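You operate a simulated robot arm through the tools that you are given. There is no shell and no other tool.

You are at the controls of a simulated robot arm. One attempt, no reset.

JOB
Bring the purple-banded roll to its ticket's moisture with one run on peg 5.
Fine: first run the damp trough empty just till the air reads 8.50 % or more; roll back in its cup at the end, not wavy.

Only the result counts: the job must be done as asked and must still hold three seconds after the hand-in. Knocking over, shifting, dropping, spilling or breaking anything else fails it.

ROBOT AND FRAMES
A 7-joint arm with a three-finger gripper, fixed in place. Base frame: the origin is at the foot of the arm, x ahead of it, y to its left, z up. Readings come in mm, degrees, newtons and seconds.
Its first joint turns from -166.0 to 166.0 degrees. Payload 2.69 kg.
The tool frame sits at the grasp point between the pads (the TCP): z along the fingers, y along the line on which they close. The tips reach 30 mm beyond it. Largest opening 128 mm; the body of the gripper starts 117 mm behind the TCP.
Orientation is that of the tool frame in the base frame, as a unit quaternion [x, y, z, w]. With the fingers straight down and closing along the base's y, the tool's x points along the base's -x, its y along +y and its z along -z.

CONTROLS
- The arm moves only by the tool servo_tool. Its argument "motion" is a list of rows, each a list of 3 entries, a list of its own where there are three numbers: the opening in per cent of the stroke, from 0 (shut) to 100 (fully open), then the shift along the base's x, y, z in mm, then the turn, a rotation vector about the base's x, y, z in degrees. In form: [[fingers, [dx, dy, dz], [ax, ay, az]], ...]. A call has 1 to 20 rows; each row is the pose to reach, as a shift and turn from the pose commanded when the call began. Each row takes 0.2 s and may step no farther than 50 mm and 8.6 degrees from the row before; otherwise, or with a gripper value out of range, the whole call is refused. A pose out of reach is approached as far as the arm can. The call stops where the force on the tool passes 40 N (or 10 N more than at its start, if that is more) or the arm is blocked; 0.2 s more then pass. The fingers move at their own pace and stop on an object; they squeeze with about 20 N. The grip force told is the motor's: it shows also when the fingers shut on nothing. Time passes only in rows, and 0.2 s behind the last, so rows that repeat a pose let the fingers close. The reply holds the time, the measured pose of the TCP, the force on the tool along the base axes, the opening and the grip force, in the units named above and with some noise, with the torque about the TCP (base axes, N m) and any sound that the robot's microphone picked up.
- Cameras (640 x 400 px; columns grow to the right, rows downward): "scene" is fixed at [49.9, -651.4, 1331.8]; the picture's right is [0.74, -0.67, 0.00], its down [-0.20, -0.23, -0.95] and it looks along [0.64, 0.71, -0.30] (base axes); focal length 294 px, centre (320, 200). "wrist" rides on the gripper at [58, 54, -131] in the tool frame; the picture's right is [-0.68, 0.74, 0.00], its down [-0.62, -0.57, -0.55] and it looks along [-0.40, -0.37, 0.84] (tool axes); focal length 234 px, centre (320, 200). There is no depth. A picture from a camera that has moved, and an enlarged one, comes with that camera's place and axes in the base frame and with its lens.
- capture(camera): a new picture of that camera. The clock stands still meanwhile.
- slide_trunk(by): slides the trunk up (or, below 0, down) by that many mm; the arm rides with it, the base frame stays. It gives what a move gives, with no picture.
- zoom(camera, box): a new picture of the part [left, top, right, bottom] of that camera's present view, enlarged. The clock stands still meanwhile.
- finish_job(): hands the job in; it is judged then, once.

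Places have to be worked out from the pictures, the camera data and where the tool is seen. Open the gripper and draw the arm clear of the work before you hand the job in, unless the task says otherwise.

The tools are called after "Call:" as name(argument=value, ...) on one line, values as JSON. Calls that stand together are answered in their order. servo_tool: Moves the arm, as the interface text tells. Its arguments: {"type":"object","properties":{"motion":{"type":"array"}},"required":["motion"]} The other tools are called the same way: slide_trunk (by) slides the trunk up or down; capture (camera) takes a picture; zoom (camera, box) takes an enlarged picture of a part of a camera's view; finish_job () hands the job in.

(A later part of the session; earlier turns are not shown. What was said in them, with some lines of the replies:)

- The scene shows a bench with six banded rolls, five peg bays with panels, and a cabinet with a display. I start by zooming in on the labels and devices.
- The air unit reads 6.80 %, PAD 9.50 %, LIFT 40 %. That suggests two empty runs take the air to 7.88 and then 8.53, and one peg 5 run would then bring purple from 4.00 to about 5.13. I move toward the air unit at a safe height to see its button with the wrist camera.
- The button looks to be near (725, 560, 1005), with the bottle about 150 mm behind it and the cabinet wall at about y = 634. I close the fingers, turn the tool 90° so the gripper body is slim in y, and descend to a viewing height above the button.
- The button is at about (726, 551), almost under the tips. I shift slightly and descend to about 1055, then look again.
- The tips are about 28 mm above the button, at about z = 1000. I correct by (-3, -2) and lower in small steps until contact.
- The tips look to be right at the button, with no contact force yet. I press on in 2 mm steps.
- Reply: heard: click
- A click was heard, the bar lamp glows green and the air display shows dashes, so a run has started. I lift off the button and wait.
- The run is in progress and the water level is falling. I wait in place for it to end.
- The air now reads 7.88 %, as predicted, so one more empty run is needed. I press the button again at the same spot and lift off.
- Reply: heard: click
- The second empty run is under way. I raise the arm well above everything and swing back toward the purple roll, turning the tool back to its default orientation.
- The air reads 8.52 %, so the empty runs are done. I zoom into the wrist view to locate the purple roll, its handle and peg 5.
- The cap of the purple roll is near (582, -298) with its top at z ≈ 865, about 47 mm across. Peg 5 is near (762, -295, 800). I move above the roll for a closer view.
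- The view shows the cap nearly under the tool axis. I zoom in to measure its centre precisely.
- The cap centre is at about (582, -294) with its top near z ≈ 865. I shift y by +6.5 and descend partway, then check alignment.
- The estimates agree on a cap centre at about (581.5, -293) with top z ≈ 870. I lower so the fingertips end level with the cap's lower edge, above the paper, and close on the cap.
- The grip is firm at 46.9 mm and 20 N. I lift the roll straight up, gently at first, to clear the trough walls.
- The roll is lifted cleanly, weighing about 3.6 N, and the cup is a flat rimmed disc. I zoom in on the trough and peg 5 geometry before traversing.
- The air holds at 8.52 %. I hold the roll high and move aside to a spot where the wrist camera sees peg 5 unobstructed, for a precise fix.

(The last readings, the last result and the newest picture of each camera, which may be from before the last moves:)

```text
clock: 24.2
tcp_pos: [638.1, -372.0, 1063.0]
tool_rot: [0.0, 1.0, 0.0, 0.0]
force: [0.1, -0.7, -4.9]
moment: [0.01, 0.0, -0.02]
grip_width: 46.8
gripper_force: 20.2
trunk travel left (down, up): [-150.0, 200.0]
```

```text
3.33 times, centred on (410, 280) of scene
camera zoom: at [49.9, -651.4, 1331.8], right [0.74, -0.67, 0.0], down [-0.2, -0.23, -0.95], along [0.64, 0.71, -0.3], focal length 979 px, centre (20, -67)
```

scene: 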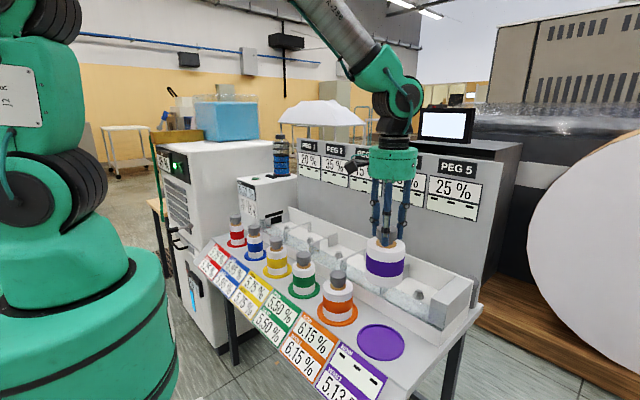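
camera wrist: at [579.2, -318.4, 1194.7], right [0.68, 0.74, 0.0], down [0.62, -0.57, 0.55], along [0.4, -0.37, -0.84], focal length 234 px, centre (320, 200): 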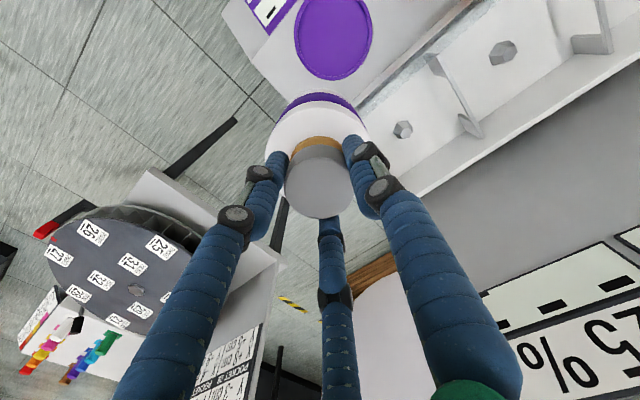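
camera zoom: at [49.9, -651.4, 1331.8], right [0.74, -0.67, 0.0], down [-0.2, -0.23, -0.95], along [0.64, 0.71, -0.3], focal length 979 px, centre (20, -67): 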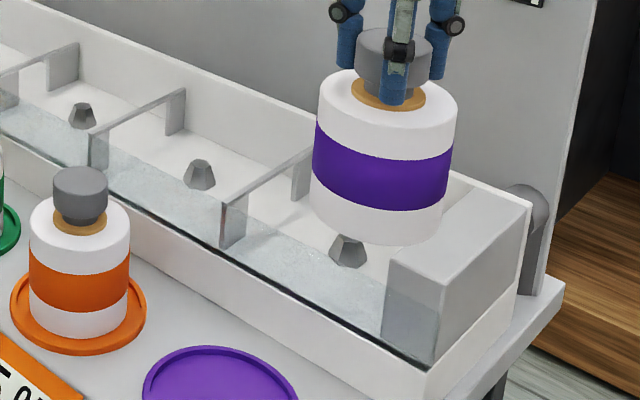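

Combining views gives peg 5's top at about (763, -293, 811). To pin down x better, I move 100 mm further in +x, still above everything, and look down on the peg more vertically.

Call:
servo_tool(motion=[[30, [20, 0, 0], [0, 0, 0]], [30, [50, 0, 0], [0, 0, 0]], [30, [80, 0, 0], [0, 0, 0]], [30, [100, 0, 0], [0, 0, 0]], [30, [100, 0, 0], [0, 0, 0]]])

Call:
capture(camera="wrist")

Call:
zoom(camera="wrist", box=[310, 30, 430, 120])

Call:
capture(camera="scene")

```text
clock: 25.4
tcp_pos: [739.5, -372.5, 1064.4]
tool_rot: [0.0, 1.0, 0.0, 0.001]
force: [0.2, -0.2, -4.0]
moment: [-0.01, 0.01, 0.0]
grip_width: 46.8
gripper_force: 19.9
trunk travel left (down, up): [-150.0, 200.0]
```

```text
taken
camera wrist: at [679.6, -318.6, 1194.6], right [0.68, 0.74, 0.0], down [0.62, -0.57, 0.55], along [0.4, -0.37, -0.84], focal length 234 px, centre (320, 200)
```

wrist: 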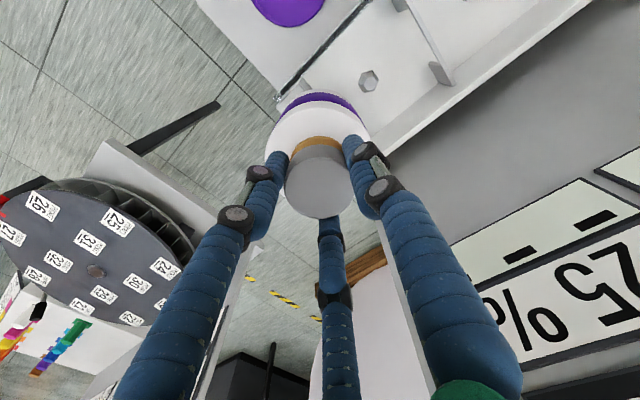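

```text
4.44 times, centred on (370, 75) of wrist
camera zoom: at [679.6, -318.6, 1194.6], right [0.68, 0.74, 0.0], down [0.62, -0.57, 0.55], along [0.4, -0.37, -0.84], focal length 1041 px, centre (98, 756)
```

zoom: 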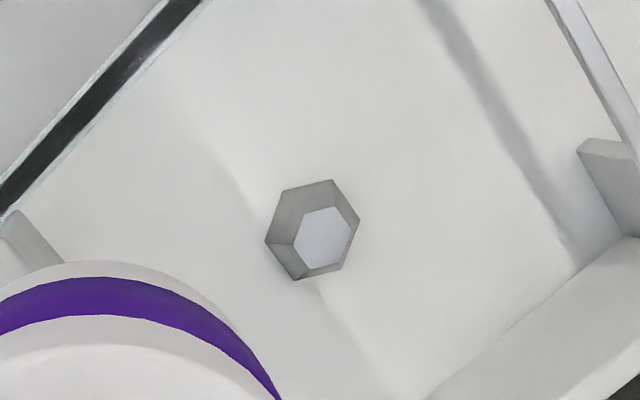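

```text
taken
```

scene: 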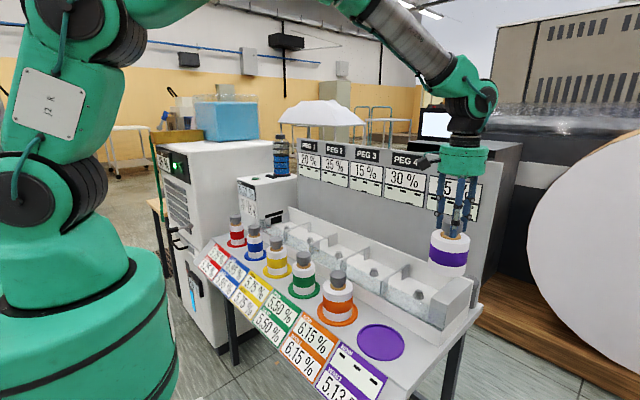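

Triangulating the latest views puts peg 5's axis at commanded (765, -294) with its top at z ≈ 808. I move the roll above it and lower partway, leaving the roll bottom just above the peg.

Call:
servo_tool(motion=[[30, [6, 15, 0], [0, 0, 0]], [30, [14, 42, 0], [0, 0, 0]], [30, [21, 66, 0], [0, 0, 0]], [30, [25, 79.3, 0], [0, 0, 0]], [30, [25, 79.3, -15], [0, 0, 0]], [30, [25, 79.3, -40], [0, 0, 0]], [30, [25, 79.3, -70], [0, 0, 0]], [30, [25, 79.3, -90], [0, 0, 0]], [30, [25, 79.3, -100], [0, 0, 0]], [30, [25, 79.3, -100], [0, 0, 0]]])

Call:
zoom(camera="scene", box=[350, 210, 490, 330])

Call:
capture(camera="wrist")

```text
clock: 27.6
tcp_pos: [767.0, -292.4, 960.6]
tool_rot: [0.0, 1.0, 0.0, 0.0]
force: [-0.5, 0.5, -4.2]
moment: [0.01, -0.01, 0.0]
grip_width: 46.8
gripper_force: 20.4
trunk travel left (down, up): [-150.0, 200.0]
```

```text
3.33 times, centred on (420, 270) of scene
camera zoom: at [49.9, -651.4, 1331.8], right [0.74, -0.67, 0.0], down [-0.2, -0.23, -0.95], along [0.64, 0.71, -0.3], focal length 979 px, centre (-13, -33)
```

zoom: 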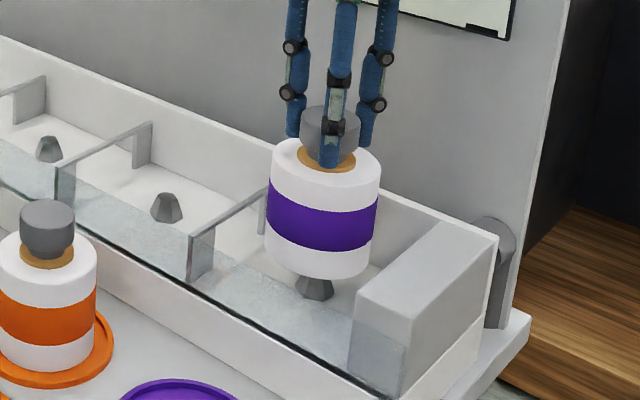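

```text
taken
camera wrist: at [705.9, -237.4, 1091.2], right [0.68, 0.74, 0.0], down [0.62, -0.57, 0.55], along [0.4, -0.37, -0.84], focal length 234 px, centre (320, 200)
```

wrist: 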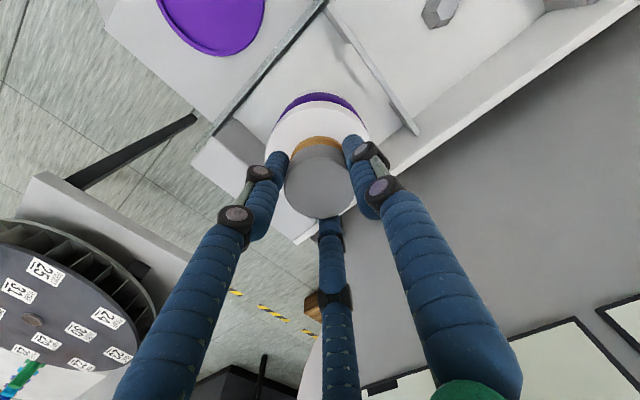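

The roll's axis lines up with the peg in the scene view. I lower slowly in small steps, watching the force.

Call:
servo_tool(motion=[[30, [0, 0, -5], [0, 0, 0]], [30, [0, 0, -10], [0, 0, 0]], [30, [0, 0, -15], [0, 0, 0]], [30, [0, 0, -19], [0, 0, 0]], [30, [0, 0, -22], [0, 0, 0]], [30, [0, 0, -25], [0, 0, 0]], [30, [0, 0, -28], [0, 0, 0]]])

Call:
zoom(camera="scene", box=[350, 210, 490, 330])

```text
clock: 29.2
tcp_pos: [766.5, -293.4, 933.1]
tool_rot: [0.0, 1.0, 0.001, 0.001]
force: [0.1, 0.6, -4.6]
moment: [0.0, -0.02, 0.01]
grip_width: 46.9
gripper_force: 20.1
trunk travel left (down, up): [-150.0, 200.0]
```

```text
3.33 times, centred on (420, 270) of scene
camera zoom: at [49.9, -651.4, 1331.8], right [0.74, -0.67, 0.0], down [-0.2, -0.23, -0.95], along [0.64, 0.71, -0.3], focal length 979 px, centre (-13, -33)
```

zoom: 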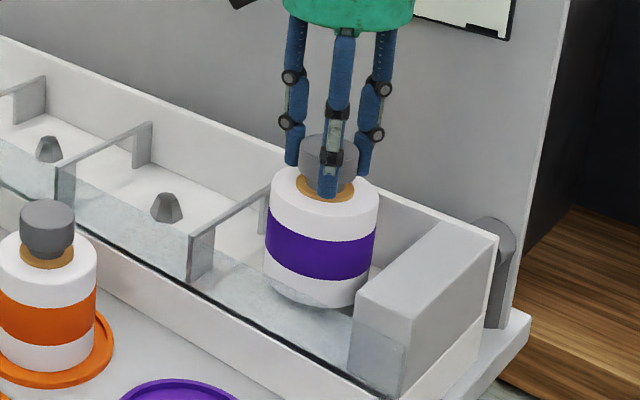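

No contact force yet. I continue lowering in 2–3 mm steps.

Call:
servo_tool(motion=[[30, [0, 0, -3], [0, 0, 0]], [30, [0, 0, -6], [0, 0, 0]], [30, [0, 0, -9], [0, 0, 0]], [30, [0, 0, -12], [0, 0, 0]], [30, [0, 0, -14], [0, 0, 0]]])

Call:
zoom(camera="scene", box=[350, 210, 490, 330])

```text
clock: 30.4
tcp_pos: [765.5, -292.7, 920.4]
tool_rot: [0.0, 1.0, 0.0, -0.001]
force: [0.4, -0.5, -3.8]
moment: [0.03, 0.03, -0.02]
grip_width: 46.8
gripper_force: 19.7
trunk travel left (down, up): [-150.0, 200.0]
```

```text
3.33 times, centred on (420, 270) of scene
camera zoom: at [49.9, -651.4, 1331.8], right [0.74, -0.67, 0.0], down [-0.2, -0.23, -0.95], along [0.64, 0.71, -0.3], focal length 979 px, centre (-13, -33)
```

zoom: 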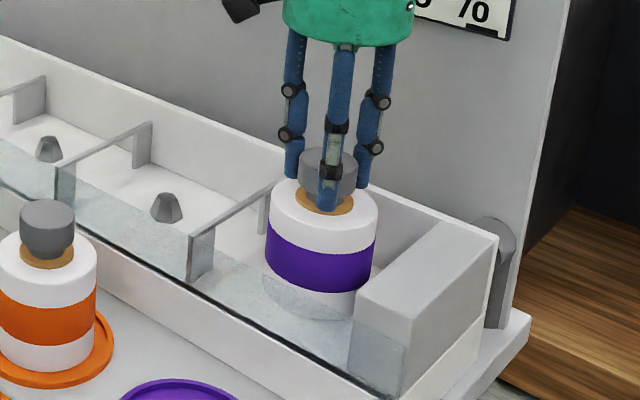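

Still free; the bottom should now be around the peg. I go on in 2 mm steps until the floor takes the weight.

Call:
servo_tool(motion=[[30, [0, 0, -2], [0, 0, 0]], [30, [0, 0, -4], [0, 0, 0]], [30, [0, 0, -6], [0, 0, 0]], [30, [0, 0, -8], [0, 0, 0]]])

Call:
zoom(camera="scene", box=[350, 210, 490, 330])

```text
clock: 31.4
tcp_pos: [767.4, -293.9, 914.7]
tool_rot: [0.0, 1.0, -0.001, 0.002]
force: [2.4, -1.3, 19.3]
moment: [0.01, -0.04, -0.08]
grip_width: 46.9
gripper_force: 20.4
trunk travel left (down, up): [-150.0, 200.0]
```

```text
3.33 times, centred on (420, 270) of scene
camera zoom: at [49.9, -651.4, 1331.8], right [0.74, -0.67, 0.0], down [-0.2, -0.23, -0.95], along [0.64, 0.71, -0.3], focal length 979 px, centre (-13, -33)
```

zoom: 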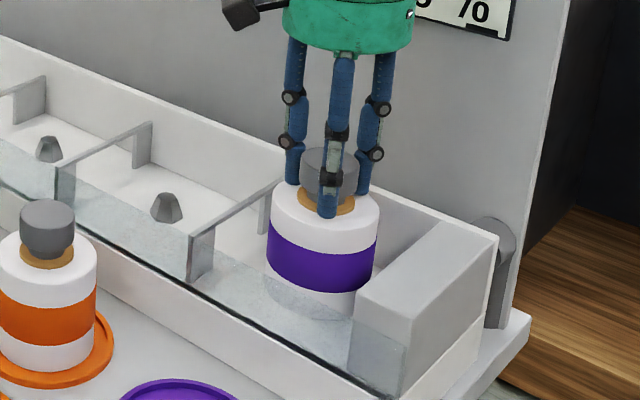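

The floor now pushes back with 19 N, so the roll seems seated over the peg. I look at the PEG 5 panel and the roll before releasing.

Call:
zoom(camera="scene", box=[380, 140, 500, 240])

Call:
zoom(camera="scene", box=[395, 240, 455, 310])

Call:
capture(camera="wrist")

```text
4.00 times, centred on (440, 190) of scene
camera zoom: at [49.9, -651.4, 1331.8], right [0.74, -0.67, 0.0], down [-0.2, -0.23, -0.95], along [0.64, 0.71, -0.3], focal length 1175 px, centre (-160, 240)
```

zoom: 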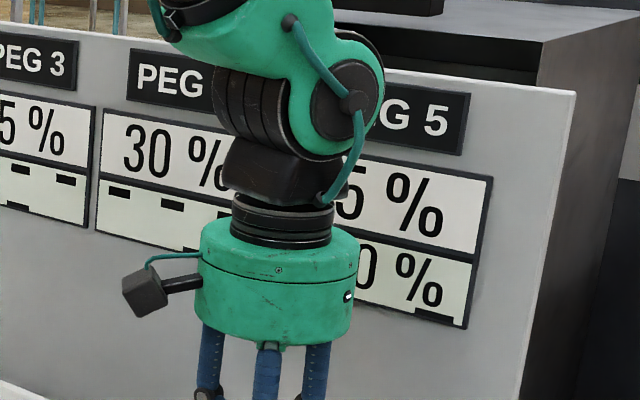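

```text
5.71 times, centred on (425, 275) of scene
camera zoom: at [49.9, -651.4, 1331.8], right [0.74, -0.67, 0.0], down [-0.2, -0.23, -0.95], along [0.64, 0.71, -0.3], focal length 1678 px, centre (-280, -229)
```

zoom: 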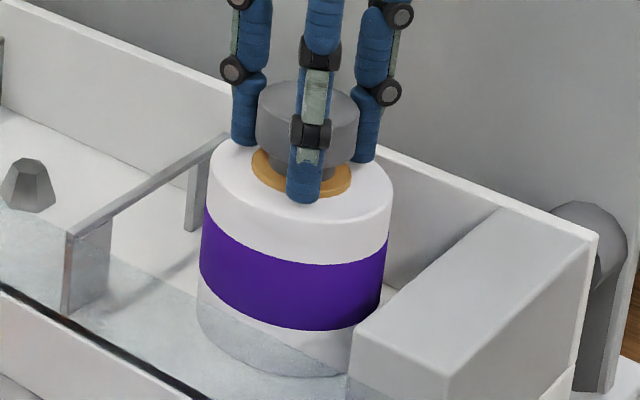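

```text
taken
camera wrist: at [707.4, -239.8, 1044.9], right [0.68, 0.74, 0.0], down [0.61, -0.56, 0.55], along [0.41, -0.37, -0.83], focal length 234 px, centre (320, 200)
```

wrist: 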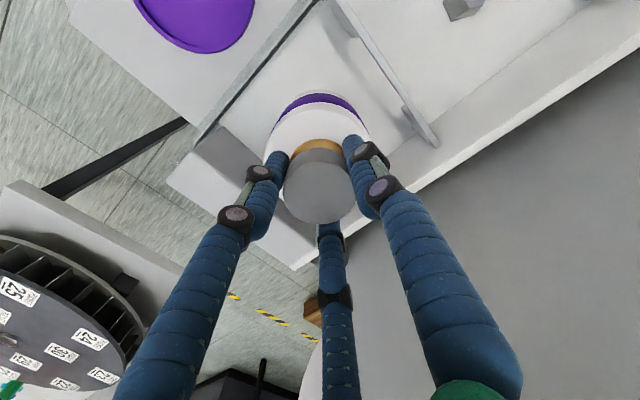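

The PEG 5 panel now shows a reading, so the roll is recognised as seated. I ease off the downward force, open the fingers and rise straight up.

Call:
servo_tool(motion=[[30, [0, 0, 2], [0, 0, 0]], [30, [0, 0, 4], [0, 0, 0]], [42, [0, 0, 4], [0, 0, 0]], [60, [0, 0, 4], [0, 0, 0]], [60, [0, 0, 4], [0, 0, 0]], [60, [0, 0, 14], [0, 0, 0]], [60, [0, 0, 30], [0, 0, 0]], [60, [0, 0, 60], [0, 0, 0]]])

Call:
capture(camera="wrist")

Call:
zoom(camera="scene", box=[350, 150, 490, 320])

```text
clock: 33.2
tcp_pos: [765.8, -291.9, 969.4]
tool_rot: [0.0, 1.0, 0.0, 0.0]
force: [-0.3, -0.2, -0.7]
moment: [0.0, 0.01, 0.01]
grip_width: 76.9
gripper_force: 0.0
trunk travel left (down, up): [-150.0, 200.0]
```

```text
taken
camera wrist: at [706.2, -238.7, 1100.5], right [0.68, 0.74, 0.0], down [0.62, -0.57, 0.55], along [0.4, -0.37, -0.84], focal length 234 px, centre (320, 200)
```

wrist: 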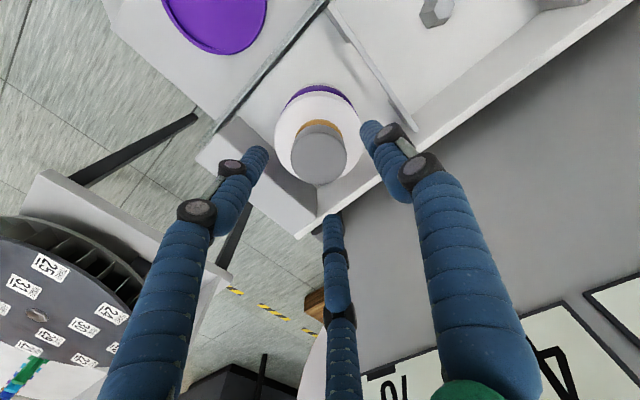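

```text
2.35 times, centred on (420, 235) of scene
camera zoom: at [49.9, -651.4, 1331.8], right [0.74, -0.67, 0.0], down [-0.2, -0.23, -0.95], along [0.64, 0.71, -0.3], focal length 691 px, centre (85, 118)
```

zoom: 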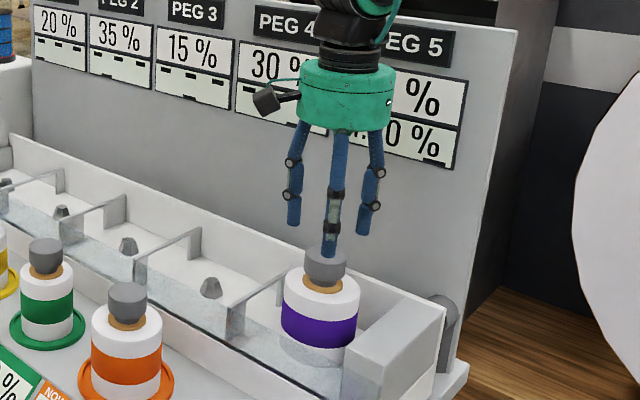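

The roll stands on peg 5. I rise, close the fingers and swing back to above the air unit's button along the known route, turning the tool 90° again.

Call:
servo_tool(motion=[[60, [0, 0, 48], [0, 0, 0]], [60, [0, 0, 96], [0, 0, 0]], [40, [-2.4, 46.8, 98], [0, 0, 5]], [20, [-4.7, 93.7, 100], [0, 0, 10]], [0, [-7.1, 140.5, 102], [0, 0, 15]], [0, [-9.4, 187.3, 104], [0, 0, 20]], [0, [-11.8, 234.2, 106], [0, 0, 25]], [0, [-14.2, 281.0, 108], [0, 0, 30]], [0, [-16.5, 327.8, 110], [0, 0, 35]], [0, [-18.9, 374.7, 112], [0, 0, 40]], [0, [-21.3, 421.5, 114], [0, 0, 45]], [0, [-23.6, 468.3, 116], [0, 0, 50]], [0, [-26.0, 515.2, 118], [0, 0, 55]], [0, [-28.3, 562.0, 120], [0, 0, 60]], [0, [-30.7, 608.8, 122], [0, 0, 65]], [0, [-33.1, 655.7, 124], [0, 0, 70]], [0, [-35.4, 702.5, 126], [0, 0, 75]], [0, [-37.8, 749.3, 128], [0, 0, 80]], [0, [-40.1, 796.2, 130], [0, 0, 85]], [0, [-42.5, 843.0, 132], [0, 0, 90]]])

Call:
capture(camera="scene")

Call:
zoom(camera="scene", box=[350, 130, 490, 320])

Call:
zoom(camera="scene", box=[220, 130, 310, 230])

Call:
capture(camera="wrist")

```text
clock: 37.4
tcp_pos: [726.8, 548.8, 1102.1]
tool_rot: [0.707, -0.707, 0.001, 0.0]
force: [-0.3, 0.3, -0.5]
moment: [0.04, -0.01, -0.05]
grip_width: 2.2
gripper_force: 19.7
trunk travel left (down, up): [-150.0, 200.0]
```

```text
taken
```

scene: 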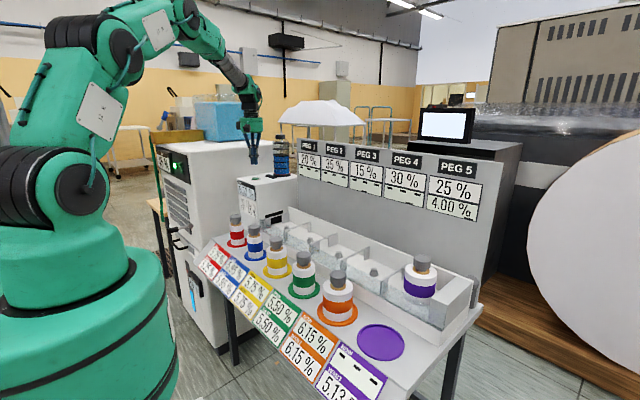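

```text
2.11 times, centred on (420, 225) of scene
camera zoom: at [49.9, -651.4, 1331.8], right [0.74, -0.67, 0.0], down [-0.2, -0.23, -0.95], along [0.64, 0.71, -0.3], focal length 618 px, centre (110, 147)
```

zoom: 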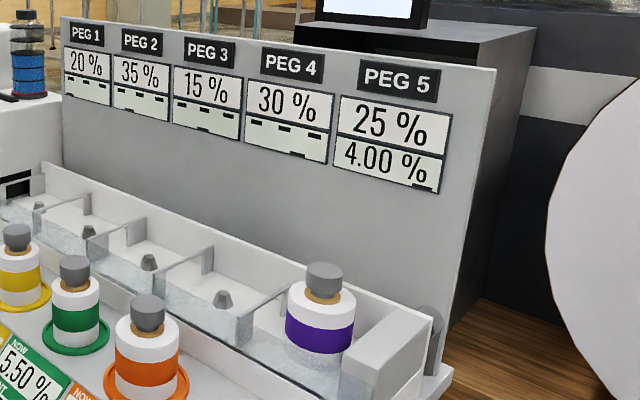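

```text
4.00 times, centred on (265, 180) of scene
camera zoom: at [49.9, -651.4, 1331.8], right [0.74, -0.67, 0.0], down [-0.2, -0.23, -0.95], along [0.64, 0.71, -0.3], focal length 1175 px, centre (540, 280)
```

zoom: 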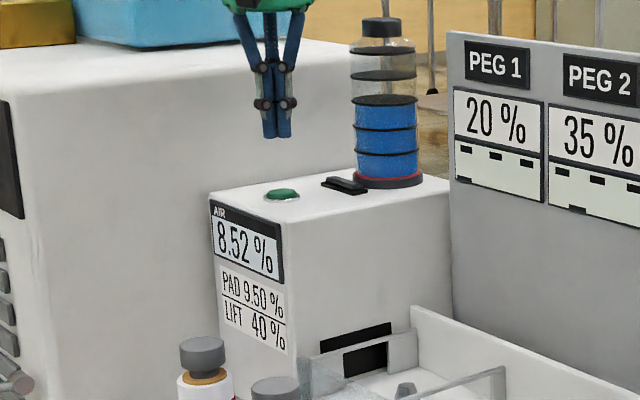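

```text
taken
camera wrist: at [671.5, 490.6, 1232.3], right [-0.74, 0.68, 0.0], down [0.57, 0.62, 0.55], along [0.37, 0.4, -0.84], focal length 234 px, centre (320, 200)
```

wrist: 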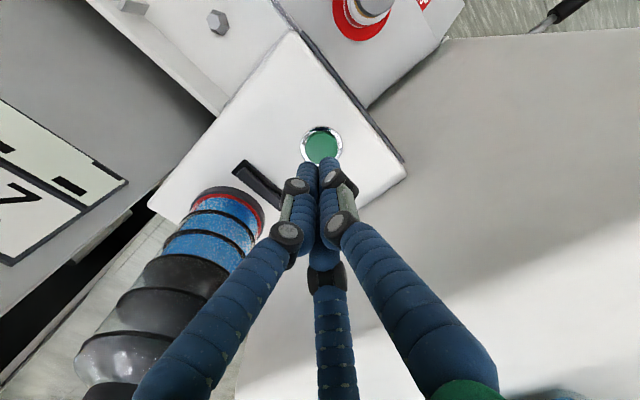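

Peg 5 shows 4.00 % and the air still reads 8.52 %. The tips are above the button, so I press it once and lift off.

Call:
servo_tool(motion=[[0, [0, 0, -40], [0, 0, 0]], [0, [0, 0, -62], [0, 0, 0]], [0, [0, 0, -71], [0, 0, 0]], [0, [0, 0, -74], [0, 0, 0]], [0, [0, 0, -77], [0, 0, 0]], [0, [0, 0, -79], [0, 0, 0]], [0, [0, 0, -60], [0, 0, 0]], [0, [0, 0, -20], [0, 0, 0]]])

Call:
zoom(camera="scene", box=[220, 130, 310, 230])

Call:
zoom(camera="scene", box=[350, 130, 490, 320])

```text
clock: 39.2
tcp_pos: [724.8, 549.1, 1084.4]
tool_rot: [0.708, -0.707, 0.0, 0.001]
force: [-0.3, -0.5, -1.1]
moment: [0.03, 0.05, -0.01]
grip_width: 2.0
gripper_force: 31.2
trunk travel left (down, up): [-150.0, 200.0]
heard: click
```

```text
4.00 times, centred on (265, 180) of scene
camera zoom: at [49.9, -651.4, 1331.8], right [0.74, -0.67, 0.0], down [-0.2, -0.23, -0.95], along [0.64, 0.71, -0.3], focal length 1175 px, centre (540, 280)
```

zoom: 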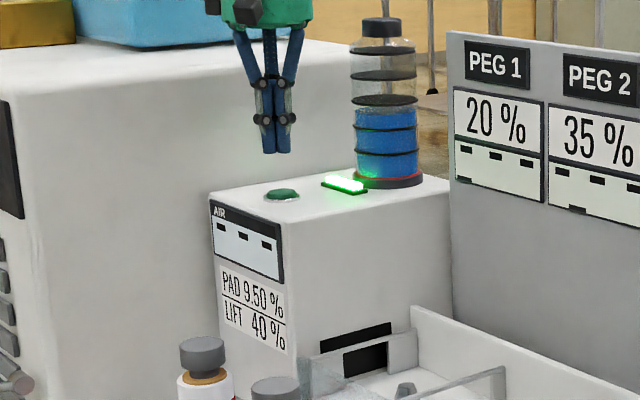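

```text
2.11 times, centred on (420, 225) of scene
camera zoom: at [49.9, -651.4, 1331.8], right [0.74, -0.67, 0.0], down [-0.2, -0.23, -0.95], along [0.64, 0.71, -0.3], focal length 618 px, centre (110, 147)
```

zoom: 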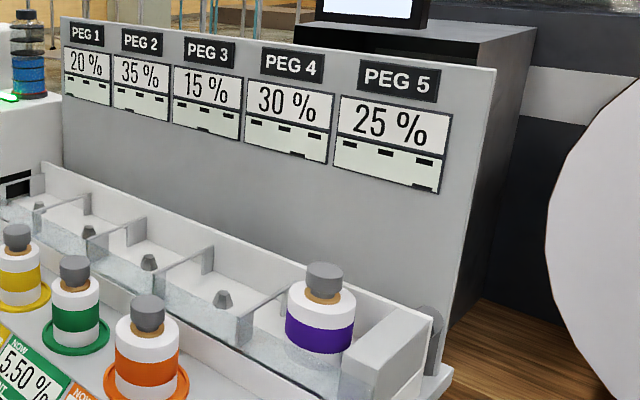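

The run with the roll has started with one click. I swing straight back to above peg 5 with the tool turning back, opening the fingers on the way.

Call:
servo_tool(motion=[[0, [2.4, -46.8, 0], [0, 0, -5]], [0, [4.7, -93.7, 0], [0, 0, -10]], [0, [7.1, -140.5, -2], [0, 0, -15]], [0, [9.4, -187.3, -4], [0, 0, -20]], [0, [11.8, -234.2, -6], [0, 0, -25]], [20, [14.2, -281.0, -8], [0, 0, -30]], [40, [16.5, -327.8, -10], [0, 0, -35]], [60, [18.9, -374.7, -12], [0, 0, -40]], [60, [21.3, -421.5, -14], [0, 0, -45]], [60, [23.6, -468.3, -16], [0, 0, -50]], [60, [26.0, -515.2, -18], [0, 0, -55]], [60, [28.3, -562.0, -20], [0, 0, -60]], [60, [30.7, -608.8, -22], [0, 0, -65]], [60, [33.1, -655.7, -24], [0, 0, -70]], [60, [35.4, -702.5, -26], [0, 0, -75]], [60, [37.8, -749.3, -28], [0, 0, -80]], [60, [40.1, -796.2, -30], [0, 0, -85]], [60, [42.5, -843.0, -32], [0, 0, -90]], [60, [42.5, -843.0, -72], [0, 0, -90]], [60, [42.5, -843.0, -90], [0, 0, -90]]])

Call:
zoom(camera="scene", box=[350, 130, 490, 320])

Call:
zoom(camera="scene", box=[220, 130, 310, 230])

Call:
capture(camera="wrist")

```text
clock: 43.4
tcp_pos: [765.0, -292.2, 993.1]
tool_rot: [0.0, 1.0, 0.001, -0.001]
force: [1.1, -0.4, 0.5]
moment: [-0.03, 0.0, 0.0]
grip_width: 76.8
gripper_force: 0.0
trunk travel left (down, up): [-150.0, 200.0]
```

```text
2.11 times, centred on (420, 225) of scene
camera zoom: at [49.9, -651.4, 1331.8], right [0.74, -0.67, 0.0], down [-0.2, -0.23, -0.95], along [0.64, 0.71, -0.3], focal length 618 px, centre (110, 147)
```

zoom: 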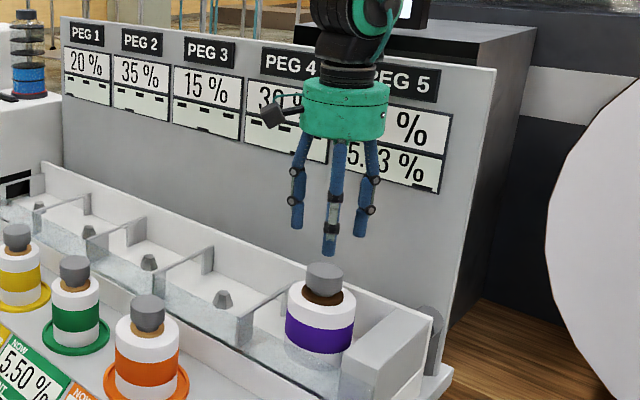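

```text
4.00 times, centred on (265, 180) of scene
camera zoom: at [49.9, -651.4, 1331.8], right [0.74, -0.67, 0.0], down [-0.2, -0.23, -0.95], along [0.64, 0.71, -0.3], focal length 1175 px, centre (540, 280)
```

zoom: 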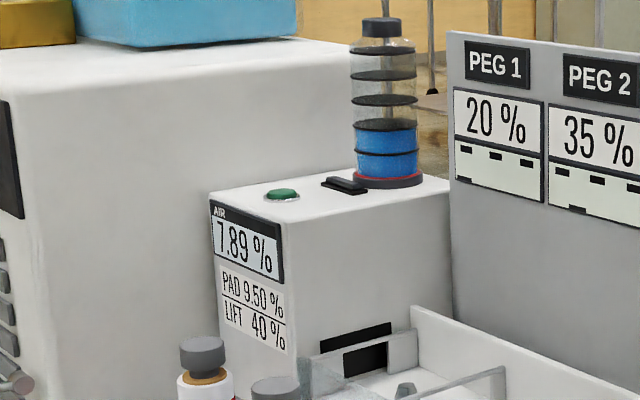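

```text
taken
camera wrist: at [705.4, -237.8, 1123.7], right [0.68, 0.74, 0.0], down [0.62, -0.57, 0.55], along [0.4, -0.37, -0.84], focal length 234 px, centre (320, 200)
```

wrist: 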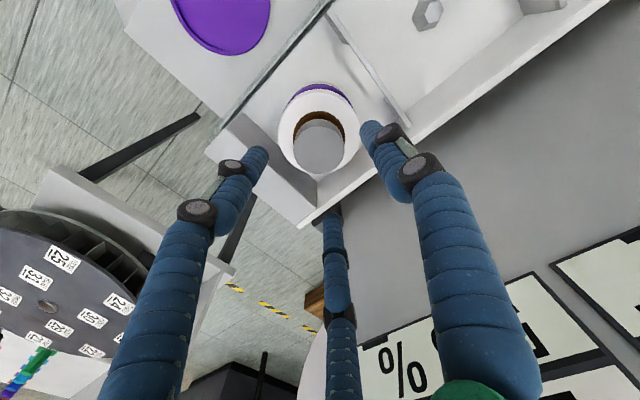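

The run has ended: peg 5 reads about 5.13 %, air is at 7.89 %, and the core now looks dark. I inspect the roll closely while the clock stands still.

Call:
zoom(camera="scene", box=[395, 240, 455, 310])

Call:
zoom(camera="wrist", box=[240, 60, 400, 220])

Call:
zoom(camera="scene", box=[420, 150, 490, 230])

```text
5.71 times, centred on (425, 275) of scene
camera zoom: at [49.9, -651.4, 1331.8], right [0.74, -0.67, 0.0], down [-0.2, -0.23, -0.95], along [0.64, 0.71, -0.3], focal length 1678 px, centre (-280, -229)
```

zoom: 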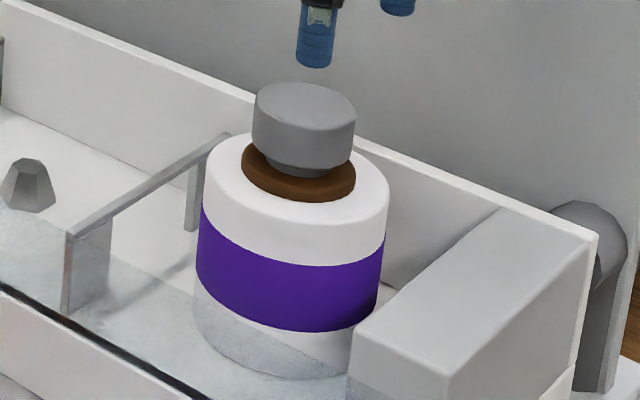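

```text
2.50 times, centred on (320, 140) of wrist
camera zoom: at [705.4, -237.8, 1123.7], right [0.68, 0.74, 0.0], down [0.62, -0.57, 0.55], along [0.4, -0.37, -0.84], focal length 585 px, centre (320, 350)
```

zoom: 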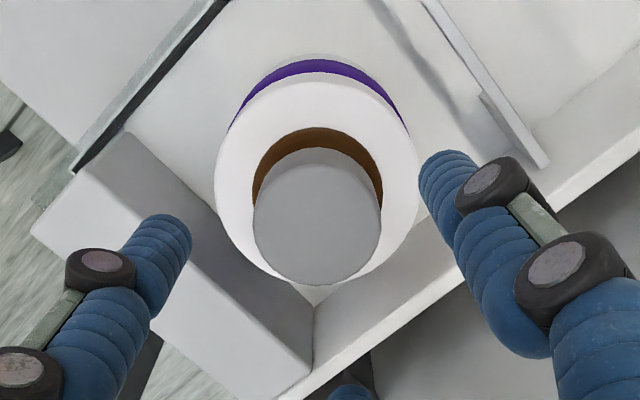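

```text
5.00 times, centred on (455, 190) of scene
camera zoom: at [49.9, -651.4, 1331.8], right [0.74, -0.67, 0.0], down [-0.2, -0.23, -0.95], along [0.64, 0.71, -0.3], focal length 1469 px, centre (-355, 250)
```

zoom: 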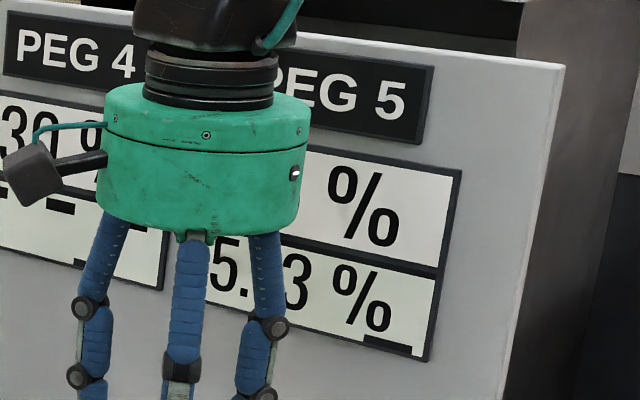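

The roll looks intact, with only the core ring darker, and it sits concentric under the tool. I descend to the same grip height relative to the cap and close on it.

Call:
servo_tool(motion=[[60, [-0.3, 0.3, -30], [0, 0, 0]], [60, [-0.3, 0.3, -55], [0, 0, 0]], [60, [-0.3, 0.3, -68], [0, 0, 0]], [60, [-0.3, 0.3, -74.5], [0, 0, 0]], [45, [-0.3, 0.3, -74.5], [0, 0, 0]], [38, [-0.3, 0.3, -74.5], [0, 0, 0]], [30, [-0.3, 0.3, -74.5], [0, 0, 0]], [30, [-0.3, 0.3, -74.5], [0, 0, 0]]])

Call:
zoom(camera="scene", box=[395, 240, 455, 310])

```text
clock: 45.2
tcp_pos: [764.4, -293.3, 920.4]
tool_rot: [0.0, 1.0, 0.0, 0.0]
force: [0.9, 2.3, 0.2]
moment: [0.06, -0.04, -0.02]
grip_width: 46.7
gripper_force: 19.9
trunk travel left (down, up): [-150.0, 200.0]
```

```text
5.71 times, centred on (425, 275) of scene
camera zoom: at [49.9, -651.4, 1331.8], right [0.74, -0.67, 0.0], down [-0.2, -0.23, -0.95], along [0.64, 0.71, -0.3], focal length 1678 px, centre (-280, -229)
```

zoom: 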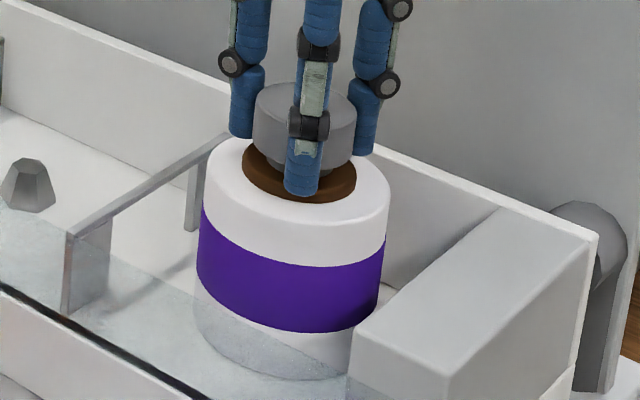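

The roll is gripped at 46.7 mm. I lift it straight off the peg, then stop partway toward the cup for a wrist view of the cup.

Call:
servo_tool(motion=[[30, [0, 0, 4], [0, 0, 0]], [30, [0, 0, 12], [0, 0, 0]], [30, [0, 0, 25], [0, 0, 0]], [30, [0, 0, 45], [0, 0, 0]], [30, [0, 0, 70], [0, 0, 0]], [30, [0, 0, 100], [0, 0, 0]], [30, [0, 0, 125], [0, 0, 0]], [30, [0, 0, 140], [0, 0, 0]], [30, [-10, 0, 142], [0, 0, 0]], [30, [-35, 0, 142], [0, 0, 0]], [30, [-65, 0, 142], [0, 0, 0]], [30, [-84.7, 0, 142], [0, 0, 0]], [30, [-84.7, 0, 142], [0, 0, 0]]])

Call:
capture(camera="wrist")

Call:
zoom(camera="wrist", box=[220, 10, 340, 110])

Call:
capture(camera="scene")

```text
clock: 48.0
tcp_pos: [679.9, -293.3, 1062.3]
tool_rot: [-0.001, 1.0, 0.0, 0.0]
force: [0.4, 0.3, -4.1]
moment: [0.01, -0.03, 0.02]
grip_width: 47.0
gripper_force: 20.1
trunk travel left (down, up): [-150.0, 200.0]
```

```text
taken
camera wrist: at [619.8, -239.4, 1193.0], right [0.68, 0.74, 0.0], down [0.62, -0.57, 0.55], along [0.4, -0.37, -0.84], focal length 234 px, centre (320, 200)
```

wrist: 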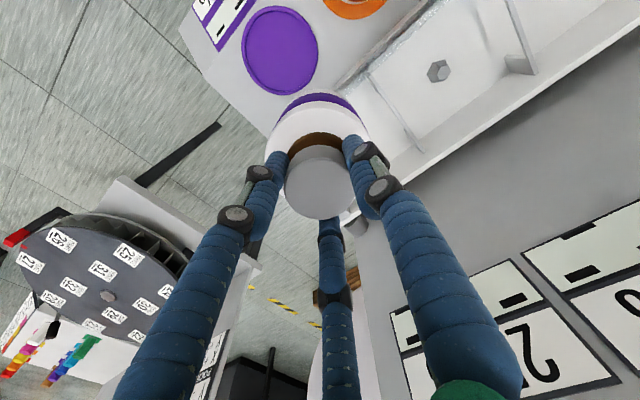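

```text
4.00 times, centred on (280, 60) of wrist
camera zoom: at [619.8, -239.4, 1193.0], right [0.68, 0.74, 0.0], down [0.62, -0.57, 0.55], along [0.4, -0.37, -0.84], focal length 937 px, centre (480, 760)
```

zoom: 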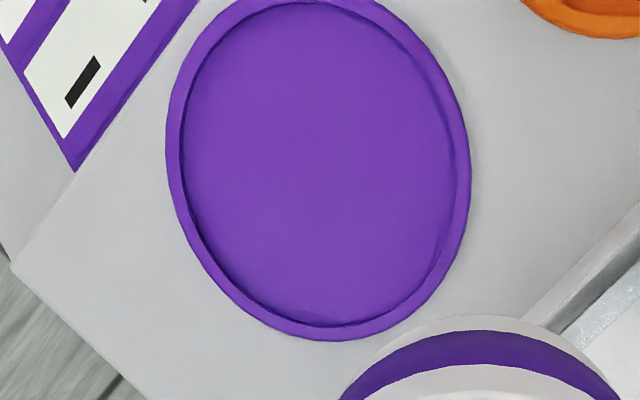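

```text
taken
```

scene: 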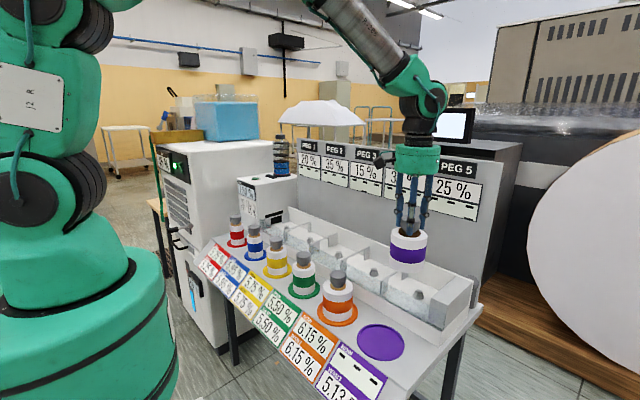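

The cup's centre measures (582.5, -291.5), matching the roll's original place within 2 mm, with ample slack. I carry the roll over it and lower to just above the cup floor.

Call:
servo_tool(motion=[[30, [-15, 0.2, 0], [0, 0, 0]], [30, [-45, 0.5, 0], [0, 0, 0]], [30, [-75, 0.8, 0], [0, 0, 0]], [30, [-93, 1, 0], [0, 0, 0]], [30, [-98, 1, 0], [0, 0, 0]], [30, [-98, 1, -15], [0, 0, 0]], [30, [-98, 1, -40], [0, 0, 0]], [30, [-98, 1, -75], [0, 0, 0]], [30, [-98, 1, -110], [0, 0, 0]], [30, [-98, 1, -140], [0, 0, 0]], [30, [-98, 1, -160], [0, 0, 0]], [30, [-98, 1, -172], [0, 0, 0]], [30, [-98, 1, -178], [0, 0, 0]], [30, [-98, 1, -180], [0, 0, 0]]])

Call:
zoom(camera="scene", box=[320, 250, 440, 390])

Call:
capture(camera="wrist")

```text
clock: 51.0
tcp_pos: [583.6, -292.8, 882.2]
tool_rot: [0.0, 1.0, 0.0, 0.001]
force: [-0.5, 0.2, -4.3]
moment: [-0.02, 0.05, -0.01]
grip_width: 46.9
gripper_force: 20.4
trunk travel left (down, up): [-150.0, 200.0]
```

```text
2.86 times, centred on (380, 320) of scene
camera zoom: at [49.9, -651.4, 1331.8], right [0.74, -0.67, 0.0], down [-0.2, -0.23, -0.95], along [0.64, 0.71, -0.3], focal length 839 px, centre (149, -143)
```

zoom: 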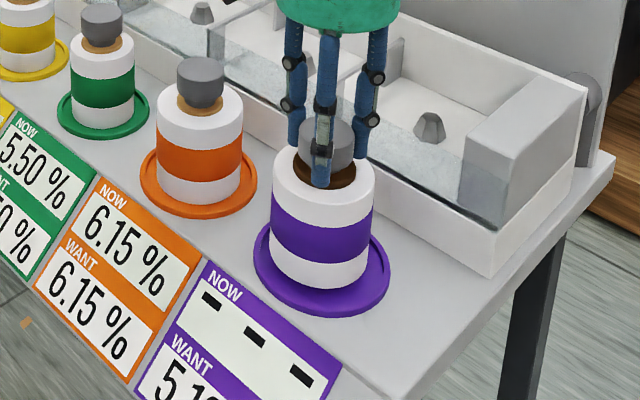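

```text
taken
camera wrist: at [522.8, -238.5, 1012.8], right [0.68, 0.74, 0.0], down [0.62, -0.57, 0.55], along [0.4, -0.37, -0.84], focal length 234 px, centre (320, 200)
```

wrist: 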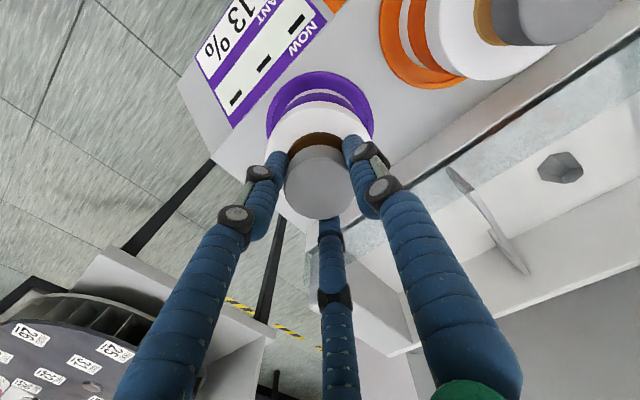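

The roll hovers about 10 mm above the cup floor, well centred. I lower in small steps until it takes the weight.

Call:
servo_tool(motion=[[30, [0, 0, -3], [0, 0, 0]], [30, [0, 0, -5], [0, 0, 0]], [30, [0, 0, -7], [0, 0, 0]], [30, [0, 0, -8.5], [0, 0, 0]], [30, [0, 0, -9.5], [0, 0, 0]]])

Call:
zoom(camera="scene", box=[320, 250, 440, 390])

```text
clock: 52.2
tcp_pos: [583.9, -292.2, 872.3]
tool_rot: [0.0, 1.0, 0.0, 0.001]
force: [-0.4, 0.4, -4.0]
moment: [0.01, -0.04, -0.01]
grip_width: 47.1
gripper_force: 20.4
trunk travel left (down, up): [-150.0, 200.0]
```

```text
2.86 times, centred on (380, 320) of scene
camera zoom: at [49.9, -651.4, 1331.8], right [0.74, -0.67, 0.0], down [-0.2, -0.23, -0.95], along [0.64, 0.71, -0.3], focal length 839 px, centre (149, -143)
```

zoom: 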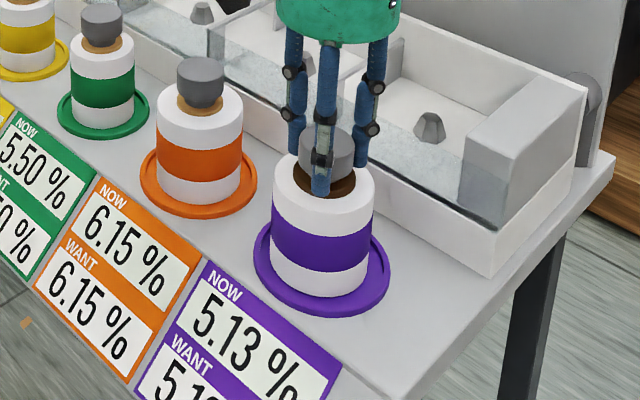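

The ticket's NOW shows 5.13 %, but the weight is still on the fingers. I lower a few more millimetres in 1 mm steps.

Call:
servo_tool(motion=[[30, [0, 0, -1], [0, 0, 0]], [30, [0, 0, -2], [0, 0, 0]], [30, [0, 0, -3], [0, 0, 0]]])

```text
clock: 53.0
tcp_pos: [584.6, -292.8, 871.1]
tool_rot: [0.0, 1.0, -0.001, 0.001]
force: [-6.0, -2.2, 18.6]
moment: [-0.05, 0.26, 0.0]
grip_width: 47.1
gripper_force: 20.0
trunk travel left (down, up): [-150.0, 200.0]
```

The roll is now seated, with 18.6 N pushing back. I ease up 2 mm, open the fingers and rise vertically.

Call:
servo_tool(motion=[[30, [0, 0, 1], [0, 0, 0]], [30, [0, 0, 2], [0, 0, 0]], [40, [0, 0, 2], [0, 0, 0]], [60, [0, 0, 2], [0, 0, 0]], [60, [0, 0, 2], [0, 0, 0]], [60, [0, 0, 12], [0, 0, 0]], [60, [0, 0, 30], [0, 0, 0]], [60, [0, 0, 70], [0, 0, 0]]])

Call:
capture(camera="wrist")

Call:
zoom(camera="scene", box=[320, 250, 440, 390])

```text
clock: 54.8
tcp_pos: [582.8, -290.1, 938.6]
tool_rot: [0.0, 1.0, 0.0, -0.001]
force: [-0.4, 0.2, 0.3]
moment: [0.05, 0.06, -0.04]
grip_width: 76.8
gripper_force: 0.0
trunk travel left (down, up): [-150.0, 200.0]
```

```text
taken
camera wrist: at [523.0, -236.6, 1069.9], right [0.68, 0.74, 0.0], down [0.62, -0.57, 0.55], along [0.4, -0.37, -0.84], focal length 234 px, centre (320, 200)
```

wrist: 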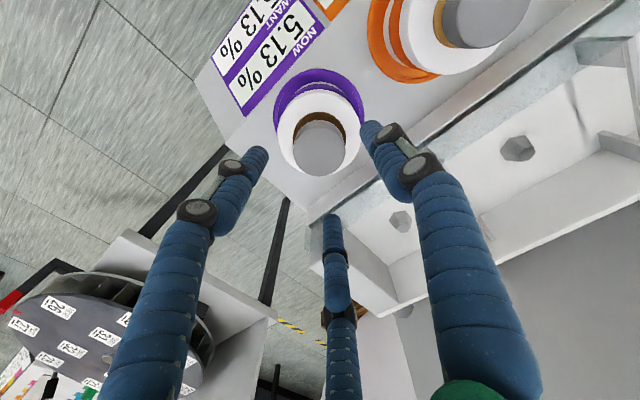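

```text
2.86 times, centred on (380, 320) of scene
camera zoom: at [49.9, -651.4, 1331.8], right [0.74, -0.67, 0.0], down [-0.2, -0.23, -0.95], along [0.64, 0.71, -0.3], focal length 839 px, centre (149, -143)
```

zoom: 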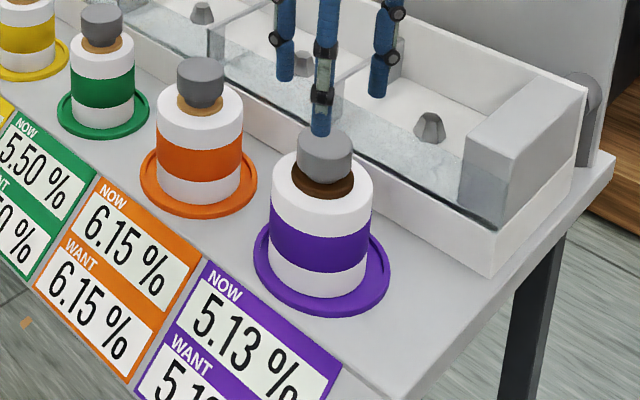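

The roll stands in its cup reading NOW 5.13 % against WANT 5.13 %. I draw the arm well up and clear.

Call:
servo_tool(motion=[[60, [0, 0, 45], [0, 0, 0]], [60, [0, 0, 90], [0, 0, 0]], [60, [0, 0, 135], [0, 0, 0]], [60, [0, 0, 180], [0, 0, 0]], [80, [0, 0, 225], [0, 0, 0]], [100, [0, 0, 270], [0, 0, 0]], [100, [0, 30, 300], [0, 0, 0]], [100, [0, 75, 310], [0, 0, 0]], [100, [0, 120, 310], [0, 0, 0]], [100, [0, 120, 310], [0, 0, 0]]])

Call:
capture(camera="scene")

Call:
zoom(camera="scene", box=[320, 250, 440, 390])

Call:
zoom(camera="scene", box=[190, 130, 350, 290])

```text
clock: 57.0
tcp_pos: [584.5, -169.0, 1249.3]
tool_rot: [0.0, 1.0, 0.0, 0.001]
force: [0.9, 1.6, -0.6]
moment: [-0.03, -0.01, -0.01]
grip_width: 127.9
gripper_force: 0.1
trunk travel left (down, up): [-150.0, 200.0]
```

```text
taken
```

scene: 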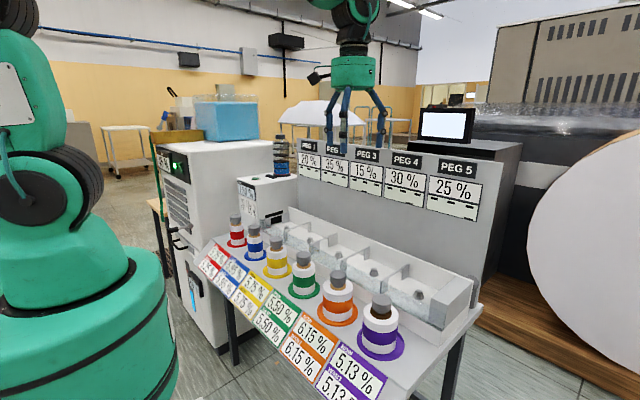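

```text
2.86 times, centred on (380, 320) of scene
camera zoom: at [49.9, -651.4, 1331.8], right [0.74, -0.67, 0.0], down [-0.2, -0.23, -0.95], along [0.64, 0.71, -0.3], focal length 839 px, centre (149, -143)
```

zoom: 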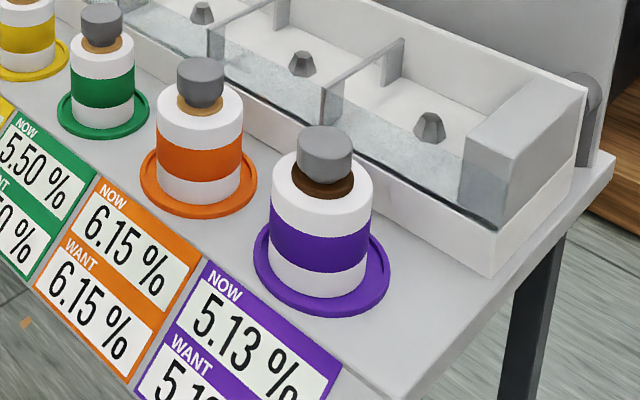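

```text
2.50 times, centred on (270, 210) of scene
camera zoom: at [49.9, -651.4, 1331.8], right [0.74, -0.67, 0.0], down [-0.2, -0.23, -0.95], along [0.64, 0.71, -0.3], focal length 734 px, centre (445, 175)
```

zoom: 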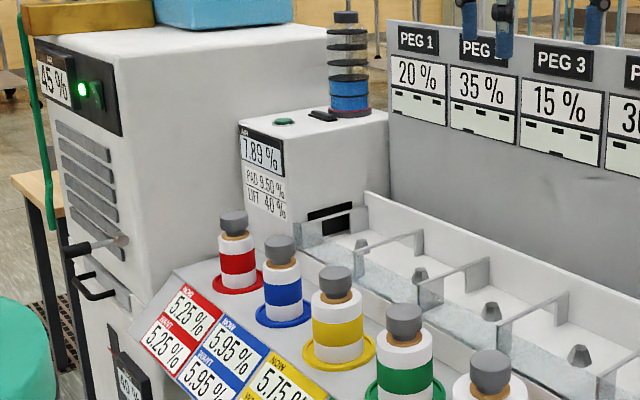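

The purple roll stands in its cup at 5.13 %, smooth and matching its ticket. The other rolls are untouched, the trough is empty, and the arm is clear with the gripper open. I hand the job in.

Call:
finish_job()

```text
The job is handed in.
```

I brought the purple-banded roll to its ticket's 5.13 % with one run on peg 5. The job is handed in; the hand-in reply gave no verdict.

- **Empty runs:** two runs with the trough empty took the air from 6.80 % to 7.88 % and then 8.52 %, so I stopped there.
- **Peg 5 run:** one run took the roll from 4.00 % to 5.13 %, read on both the peg panel and the ticket.
- **End state:** the roll is back in its cup and shows no waviness in the camera views, though its core ring looks darker than before. I saw nothing else moved or spilled. The gripper is open and the arm is clear of the work.
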